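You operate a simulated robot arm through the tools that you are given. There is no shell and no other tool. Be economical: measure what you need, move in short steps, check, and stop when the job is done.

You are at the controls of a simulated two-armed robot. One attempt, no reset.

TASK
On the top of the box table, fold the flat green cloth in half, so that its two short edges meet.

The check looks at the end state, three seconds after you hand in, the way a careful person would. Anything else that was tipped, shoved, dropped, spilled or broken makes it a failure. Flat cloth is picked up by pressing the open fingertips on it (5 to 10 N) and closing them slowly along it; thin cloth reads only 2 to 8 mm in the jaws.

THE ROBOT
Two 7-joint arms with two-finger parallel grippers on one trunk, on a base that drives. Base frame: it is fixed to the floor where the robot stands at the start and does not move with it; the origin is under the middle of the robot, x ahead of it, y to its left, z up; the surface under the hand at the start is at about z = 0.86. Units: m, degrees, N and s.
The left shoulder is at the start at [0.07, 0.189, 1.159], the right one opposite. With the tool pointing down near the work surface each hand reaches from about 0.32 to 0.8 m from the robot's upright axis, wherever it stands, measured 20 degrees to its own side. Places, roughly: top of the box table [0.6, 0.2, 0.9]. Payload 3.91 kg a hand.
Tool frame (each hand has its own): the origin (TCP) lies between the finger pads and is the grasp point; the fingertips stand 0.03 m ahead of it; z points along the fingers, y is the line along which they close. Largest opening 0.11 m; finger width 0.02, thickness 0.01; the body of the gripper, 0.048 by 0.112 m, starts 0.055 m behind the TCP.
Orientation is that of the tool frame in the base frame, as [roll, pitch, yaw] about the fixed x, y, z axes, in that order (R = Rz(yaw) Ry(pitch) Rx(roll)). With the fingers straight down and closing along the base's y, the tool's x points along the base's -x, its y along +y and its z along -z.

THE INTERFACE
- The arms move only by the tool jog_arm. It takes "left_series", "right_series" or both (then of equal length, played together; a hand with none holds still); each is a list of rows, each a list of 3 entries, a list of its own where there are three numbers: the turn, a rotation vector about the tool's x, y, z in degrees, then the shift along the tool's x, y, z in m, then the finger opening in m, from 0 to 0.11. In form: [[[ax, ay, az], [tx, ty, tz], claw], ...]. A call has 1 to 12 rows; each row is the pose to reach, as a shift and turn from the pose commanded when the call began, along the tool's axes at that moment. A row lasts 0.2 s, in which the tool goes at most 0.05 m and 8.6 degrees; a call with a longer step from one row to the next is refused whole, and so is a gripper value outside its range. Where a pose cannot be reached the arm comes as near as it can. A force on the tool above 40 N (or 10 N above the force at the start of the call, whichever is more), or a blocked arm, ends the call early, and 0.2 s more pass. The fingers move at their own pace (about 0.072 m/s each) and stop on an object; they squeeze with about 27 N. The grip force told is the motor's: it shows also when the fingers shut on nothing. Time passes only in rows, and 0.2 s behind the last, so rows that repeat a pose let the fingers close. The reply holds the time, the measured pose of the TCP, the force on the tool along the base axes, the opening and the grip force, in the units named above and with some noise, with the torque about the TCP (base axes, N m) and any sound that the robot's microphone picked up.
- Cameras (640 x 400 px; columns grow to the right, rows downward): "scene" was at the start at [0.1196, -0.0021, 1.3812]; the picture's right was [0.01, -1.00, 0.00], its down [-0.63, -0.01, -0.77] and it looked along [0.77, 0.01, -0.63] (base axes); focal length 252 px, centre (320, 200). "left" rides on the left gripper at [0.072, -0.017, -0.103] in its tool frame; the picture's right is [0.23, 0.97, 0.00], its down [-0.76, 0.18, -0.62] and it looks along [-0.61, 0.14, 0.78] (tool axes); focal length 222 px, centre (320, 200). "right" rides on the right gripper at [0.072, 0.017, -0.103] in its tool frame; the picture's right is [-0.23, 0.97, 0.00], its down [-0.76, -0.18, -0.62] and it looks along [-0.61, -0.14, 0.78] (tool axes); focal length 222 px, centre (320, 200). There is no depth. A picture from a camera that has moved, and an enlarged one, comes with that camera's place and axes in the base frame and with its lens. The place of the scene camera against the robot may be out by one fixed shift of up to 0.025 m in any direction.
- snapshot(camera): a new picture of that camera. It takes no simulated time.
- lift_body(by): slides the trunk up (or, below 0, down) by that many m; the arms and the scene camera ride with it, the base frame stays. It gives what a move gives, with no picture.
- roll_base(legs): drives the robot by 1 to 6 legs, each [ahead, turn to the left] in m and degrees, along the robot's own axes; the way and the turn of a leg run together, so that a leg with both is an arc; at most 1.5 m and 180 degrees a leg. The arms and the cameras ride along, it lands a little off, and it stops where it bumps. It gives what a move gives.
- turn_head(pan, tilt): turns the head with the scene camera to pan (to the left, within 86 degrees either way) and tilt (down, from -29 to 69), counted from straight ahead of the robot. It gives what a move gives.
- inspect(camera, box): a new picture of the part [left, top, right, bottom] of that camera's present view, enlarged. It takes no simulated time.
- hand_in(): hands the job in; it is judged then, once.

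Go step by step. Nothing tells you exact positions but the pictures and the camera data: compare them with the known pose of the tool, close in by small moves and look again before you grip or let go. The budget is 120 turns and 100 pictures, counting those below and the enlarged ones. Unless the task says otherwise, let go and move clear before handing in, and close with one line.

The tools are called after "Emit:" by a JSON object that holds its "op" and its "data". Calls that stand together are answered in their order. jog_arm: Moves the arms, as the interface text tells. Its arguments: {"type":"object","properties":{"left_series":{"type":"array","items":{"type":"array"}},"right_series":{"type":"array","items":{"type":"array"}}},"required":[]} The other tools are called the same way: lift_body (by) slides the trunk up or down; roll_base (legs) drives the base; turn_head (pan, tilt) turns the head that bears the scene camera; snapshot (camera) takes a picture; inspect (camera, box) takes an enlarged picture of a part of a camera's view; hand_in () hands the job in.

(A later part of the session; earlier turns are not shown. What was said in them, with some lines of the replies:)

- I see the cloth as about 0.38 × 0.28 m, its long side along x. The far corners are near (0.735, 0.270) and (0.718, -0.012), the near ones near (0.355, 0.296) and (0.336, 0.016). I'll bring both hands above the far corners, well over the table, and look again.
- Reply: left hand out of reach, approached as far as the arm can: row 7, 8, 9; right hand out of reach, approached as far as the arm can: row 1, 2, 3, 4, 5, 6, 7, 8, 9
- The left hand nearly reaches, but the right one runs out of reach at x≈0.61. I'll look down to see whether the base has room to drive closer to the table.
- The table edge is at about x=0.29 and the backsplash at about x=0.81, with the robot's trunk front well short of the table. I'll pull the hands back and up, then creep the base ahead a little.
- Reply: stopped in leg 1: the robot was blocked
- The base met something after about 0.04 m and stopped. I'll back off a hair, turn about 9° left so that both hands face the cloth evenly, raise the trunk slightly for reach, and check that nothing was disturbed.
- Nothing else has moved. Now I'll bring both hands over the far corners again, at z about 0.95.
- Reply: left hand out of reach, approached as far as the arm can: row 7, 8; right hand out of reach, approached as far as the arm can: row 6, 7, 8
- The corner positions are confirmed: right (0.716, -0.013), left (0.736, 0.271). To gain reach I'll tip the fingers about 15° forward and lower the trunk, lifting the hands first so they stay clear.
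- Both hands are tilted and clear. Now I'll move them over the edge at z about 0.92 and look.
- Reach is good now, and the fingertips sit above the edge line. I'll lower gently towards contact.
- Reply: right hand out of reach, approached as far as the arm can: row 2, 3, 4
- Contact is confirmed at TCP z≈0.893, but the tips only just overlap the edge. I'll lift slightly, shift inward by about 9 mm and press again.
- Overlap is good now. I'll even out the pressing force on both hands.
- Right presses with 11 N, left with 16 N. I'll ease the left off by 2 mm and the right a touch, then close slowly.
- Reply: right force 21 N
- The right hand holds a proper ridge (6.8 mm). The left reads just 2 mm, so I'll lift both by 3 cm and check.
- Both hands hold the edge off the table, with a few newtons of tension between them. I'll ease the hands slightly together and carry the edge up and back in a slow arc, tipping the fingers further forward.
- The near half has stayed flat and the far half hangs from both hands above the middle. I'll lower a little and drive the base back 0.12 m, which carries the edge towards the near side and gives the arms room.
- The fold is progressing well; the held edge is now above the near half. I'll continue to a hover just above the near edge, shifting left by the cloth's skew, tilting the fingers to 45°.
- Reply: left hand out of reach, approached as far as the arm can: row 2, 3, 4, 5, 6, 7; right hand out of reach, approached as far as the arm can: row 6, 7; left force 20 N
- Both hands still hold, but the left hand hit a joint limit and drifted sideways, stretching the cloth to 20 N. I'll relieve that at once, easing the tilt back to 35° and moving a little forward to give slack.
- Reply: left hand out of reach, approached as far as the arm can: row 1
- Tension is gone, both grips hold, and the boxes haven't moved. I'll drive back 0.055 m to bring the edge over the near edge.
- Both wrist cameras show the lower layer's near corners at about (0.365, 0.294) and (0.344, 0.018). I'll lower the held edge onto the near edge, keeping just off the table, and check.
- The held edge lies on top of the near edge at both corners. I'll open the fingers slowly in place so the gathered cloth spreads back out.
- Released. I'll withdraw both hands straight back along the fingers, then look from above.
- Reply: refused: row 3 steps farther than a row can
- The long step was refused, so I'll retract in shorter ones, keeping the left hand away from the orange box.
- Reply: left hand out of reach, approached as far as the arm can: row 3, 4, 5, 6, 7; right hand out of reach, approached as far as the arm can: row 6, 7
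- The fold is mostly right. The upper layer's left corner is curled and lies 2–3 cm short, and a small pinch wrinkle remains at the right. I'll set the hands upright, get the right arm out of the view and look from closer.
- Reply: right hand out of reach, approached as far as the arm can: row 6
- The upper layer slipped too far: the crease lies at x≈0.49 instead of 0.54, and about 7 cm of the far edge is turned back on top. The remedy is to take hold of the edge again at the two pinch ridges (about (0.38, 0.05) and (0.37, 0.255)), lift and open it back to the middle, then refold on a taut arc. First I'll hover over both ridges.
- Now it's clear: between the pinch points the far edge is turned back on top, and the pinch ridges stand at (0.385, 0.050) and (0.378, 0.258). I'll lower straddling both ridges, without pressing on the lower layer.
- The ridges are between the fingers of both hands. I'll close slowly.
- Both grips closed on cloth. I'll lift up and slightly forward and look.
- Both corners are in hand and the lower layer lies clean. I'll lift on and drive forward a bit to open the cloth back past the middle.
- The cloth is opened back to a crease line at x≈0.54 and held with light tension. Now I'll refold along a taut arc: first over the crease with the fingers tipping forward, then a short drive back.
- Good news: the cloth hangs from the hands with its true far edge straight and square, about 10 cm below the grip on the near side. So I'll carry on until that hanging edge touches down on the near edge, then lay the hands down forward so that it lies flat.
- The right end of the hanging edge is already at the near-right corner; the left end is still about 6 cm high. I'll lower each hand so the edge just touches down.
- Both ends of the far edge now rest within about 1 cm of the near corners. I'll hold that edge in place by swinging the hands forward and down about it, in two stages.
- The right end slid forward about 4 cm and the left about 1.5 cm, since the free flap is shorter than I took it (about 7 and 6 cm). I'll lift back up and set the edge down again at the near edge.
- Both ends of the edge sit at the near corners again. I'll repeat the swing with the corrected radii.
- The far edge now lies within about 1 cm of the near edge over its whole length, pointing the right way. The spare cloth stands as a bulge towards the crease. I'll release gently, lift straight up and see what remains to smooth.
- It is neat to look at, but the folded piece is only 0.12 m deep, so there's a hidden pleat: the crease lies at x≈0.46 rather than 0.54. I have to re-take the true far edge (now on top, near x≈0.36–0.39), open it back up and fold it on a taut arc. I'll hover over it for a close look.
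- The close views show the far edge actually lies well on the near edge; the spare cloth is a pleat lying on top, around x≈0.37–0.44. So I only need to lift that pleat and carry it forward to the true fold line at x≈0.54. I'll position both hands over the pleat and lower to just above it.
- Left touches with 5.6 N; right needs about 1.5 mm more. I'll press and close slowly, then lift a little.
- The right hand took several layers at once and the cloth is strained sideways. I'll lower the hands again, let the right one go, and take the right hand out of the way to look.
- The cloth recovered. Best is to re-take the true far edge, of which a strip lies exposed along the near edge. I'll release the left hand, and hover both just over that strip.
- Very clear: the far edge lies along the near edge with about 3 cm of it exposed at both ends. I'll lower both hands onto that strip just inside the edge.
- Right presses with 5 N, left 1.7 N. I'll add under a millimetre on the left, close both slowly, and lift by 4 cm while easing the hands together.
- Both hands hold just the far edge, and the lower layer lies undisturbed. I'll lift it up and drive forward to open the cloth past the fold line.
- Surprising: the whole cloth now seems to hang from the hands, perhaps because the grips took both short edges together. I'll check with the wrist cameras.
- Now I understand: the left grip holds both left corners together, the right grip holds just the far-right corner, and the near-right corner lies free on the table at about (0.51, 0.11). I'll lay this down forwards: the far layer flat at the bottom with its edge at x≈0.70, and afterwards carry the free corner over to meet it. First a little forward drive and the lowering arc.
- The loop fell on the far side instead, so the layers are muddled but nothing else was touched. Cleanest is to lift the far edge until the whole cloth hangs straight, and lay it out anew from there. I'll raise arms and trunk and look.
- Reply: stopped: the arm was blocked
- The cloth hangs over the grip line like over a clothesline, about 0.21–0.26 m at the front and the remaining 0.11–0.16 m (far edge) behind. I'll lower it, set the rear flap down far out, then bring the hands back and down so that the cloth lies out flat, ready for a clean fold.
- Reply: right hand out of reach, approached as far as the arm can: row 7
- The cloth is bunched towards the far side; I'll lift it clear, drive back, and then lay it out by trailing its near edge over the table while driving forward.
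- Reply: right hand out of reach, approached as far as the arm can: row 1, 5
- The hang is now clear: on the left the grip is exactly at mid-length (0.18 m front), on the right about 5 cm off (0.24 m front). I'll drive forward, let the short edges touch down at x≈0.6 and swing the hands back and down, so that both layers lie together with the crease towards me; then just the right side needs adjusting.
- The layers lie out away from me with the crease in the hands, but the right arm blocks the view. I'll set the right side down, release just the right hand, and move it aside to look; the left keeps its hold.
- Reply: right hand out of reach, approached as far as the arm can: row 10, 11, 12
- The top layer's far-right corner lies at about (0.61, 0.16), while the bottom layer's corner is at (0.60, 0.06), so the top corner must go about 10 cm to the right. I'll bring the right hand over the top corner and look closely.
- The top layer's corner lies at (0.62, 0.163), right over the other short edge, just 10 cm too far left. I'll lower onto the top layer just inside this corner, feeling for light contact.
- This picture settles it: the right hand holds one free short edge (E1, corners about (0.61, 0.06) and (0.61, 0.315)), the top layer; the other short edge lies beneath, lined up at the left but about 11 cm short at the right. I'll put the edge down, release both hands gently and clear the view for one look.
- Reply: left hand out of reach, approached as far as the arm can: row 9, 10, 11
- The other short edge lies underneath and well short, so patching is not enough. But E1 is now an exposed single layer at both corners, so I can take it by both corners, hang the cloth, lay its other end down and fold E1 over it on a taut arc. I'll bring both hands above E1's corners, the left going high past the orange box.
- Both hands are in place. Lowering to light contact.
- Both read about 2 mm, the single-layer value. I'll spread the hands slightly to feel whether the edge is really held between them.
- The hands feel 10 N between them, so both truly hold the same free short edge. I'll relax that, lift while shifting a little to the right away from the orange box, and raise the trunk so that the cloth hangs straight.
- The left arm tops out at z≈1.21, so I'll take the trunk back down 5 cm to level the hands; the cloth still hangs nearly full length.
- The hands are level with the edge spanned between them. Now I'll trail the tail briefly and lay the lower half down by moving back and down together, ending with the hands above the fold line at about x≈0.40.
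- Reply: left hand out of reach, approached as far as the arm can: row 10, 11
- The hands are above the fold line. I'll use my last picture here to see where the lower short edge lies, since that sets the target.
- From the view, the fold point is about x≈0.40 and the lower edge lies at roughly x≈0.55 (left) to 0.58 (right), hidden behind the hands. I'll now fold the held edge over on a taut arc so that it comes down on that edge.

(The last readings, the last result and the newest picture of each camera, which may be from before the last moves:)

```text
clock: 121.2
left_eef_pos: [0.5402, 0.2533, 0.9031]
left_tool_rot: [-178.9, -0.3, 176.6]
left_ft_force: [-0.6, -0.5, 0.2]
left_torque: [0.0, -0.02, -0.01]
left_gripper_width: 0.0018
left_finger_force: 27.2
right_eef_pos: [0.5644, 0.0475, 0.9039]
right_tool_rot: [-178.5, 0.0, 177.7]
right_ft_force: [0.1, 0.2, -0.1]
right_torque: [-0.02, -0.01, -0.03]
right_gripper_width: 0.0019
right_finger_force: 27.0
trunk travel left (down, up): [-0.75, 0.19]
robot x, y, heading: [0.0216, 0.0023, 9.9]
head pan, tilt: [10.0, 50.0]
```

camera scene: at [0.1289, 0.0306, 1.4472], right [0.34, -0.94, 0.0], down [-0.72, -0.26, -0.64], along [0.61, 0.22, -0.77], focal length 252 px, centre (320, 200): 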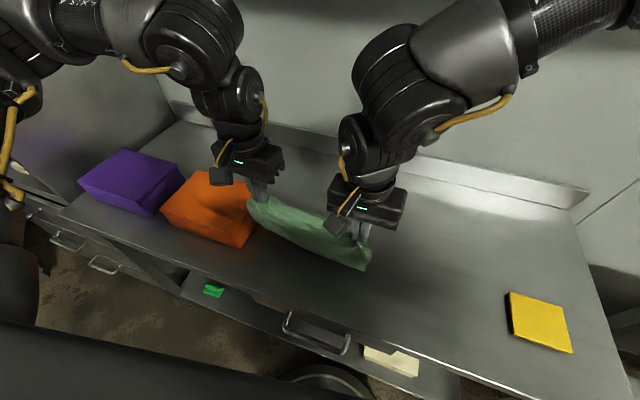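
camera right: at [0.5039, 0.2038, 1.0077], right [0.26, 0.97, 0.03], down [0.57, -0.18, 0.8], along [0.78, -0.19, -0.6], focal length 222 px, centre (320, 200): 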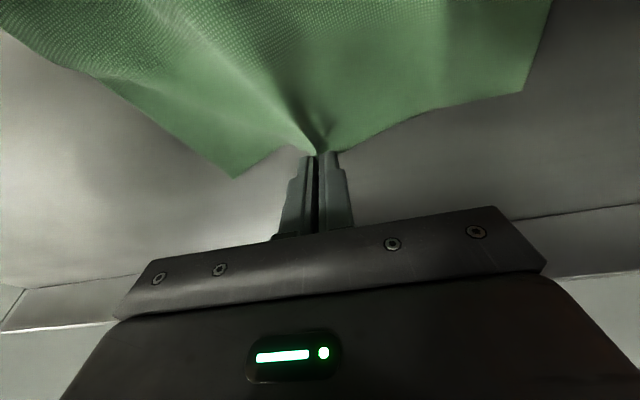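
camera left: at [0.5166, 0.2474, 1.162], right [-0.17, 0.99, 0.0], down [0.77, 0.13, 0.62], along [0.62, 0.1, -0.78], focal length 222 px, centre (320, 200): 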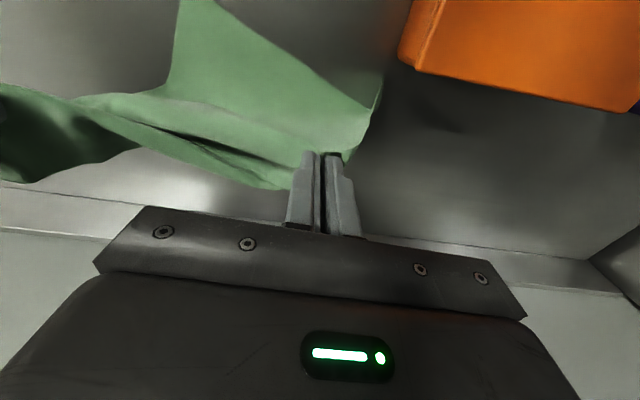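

Both hands are down at the target with no strain. I'll set the edge down, open the fingers slowly to spread the gathers, and withdraw straight up.

Emit:
{"op": "jog_arm", "data": {"left_series": [[[0, 0, 0], [0, 0, 0.007], 0], [[0, 0, 0], [0, 0, 0.007], 0.008], [[0, 0, 0], [0, 0, 0.007], 0.016], [[0, 0, 0], [0, 0, 0.007], 0.024], [[0, 0, 0], [0, 0, 0.007], 0.034], [[0, 0, 0], [0, 0, 0.007], 0.034], [[0, 0, 0], [0, 0, -0.01], 0.034], [[0, 0, 0], [0, 0, -0.04], 0.034], [[0, 0, 0], [0, 0, -0.08], 0.034], [[0, 0, 0], [0, 0, -0.12], 0.034], [[0, 0, 0], [0, 0, -0.15], 0.034]], "right_series": [[[0, 0, 0], [0, 0, 0.008], 0], [[0, 0, 0], [0, 0, 0.008], 0.008], [[0, 0, 0], [0, 0, 0.008], 0.016], [[0, 0, 0], [0, 0, 0.008], 0.024], [[0, 0, 0], [0, 0, 0.008], 0.034], [[0, 0, 0], [0, 0, 0.008], 0.034], [[0, 0, 0], [0, 0, -0.01], 0.034], [[0, 0, 0], [0, 0, -0.04], 0.034], [[0, 0, 0], [0, 0, -0.08], 0.034], [[0, 0, 0], [0, 0, -0.11], 0.034], [[0, 0, 0], [0, -0.02, -0.13], 0.034]]}}

```text
clock: 123.6
left_eef_pos: [0.5402, 0.2539, 1.0532]
left_tool_rot: [-179.2, -0.2, 176.6]
left_ft_force: [-0.3, -0.2, -0.3]
left_torque: [0.02, 0.01, -0.01]
left_gripper_width: 0.0338
left_finger_force: 0.1
right_eef_pos: [0.5621, 0.0287, 1.0369]
right_tool_rot: [-178.7, -0.1, 177.8]
right_ft_force: [0.5, -0.4, 0.1]
right_torque: [0.01, -0.04, -0.01]
right_gripper_width: 0.0341
right_finger_force: 0.0
trunk travel left (down, up): [-0.75, 0.19]
robot x, y, heading: [0.025, 0.0059, 9.6]
head pan, tilt: [10.0, 50.0]
```

Both hands are empty and clear of the cloth, and I have no pictures left. I can do nothing more that I could check, so I'm handing in.

Emit:
{"op": "hand_in", "data": {}}

```text
The job is handed in.
```

I folded the cloth with one short edge laid over the other and handed in, but I couldn't check how well they meet: my last picture was before the final fold, and it didn't show the lower edge, so I estimated where it was. In the pictures I took, nothing else on the table looked moved.
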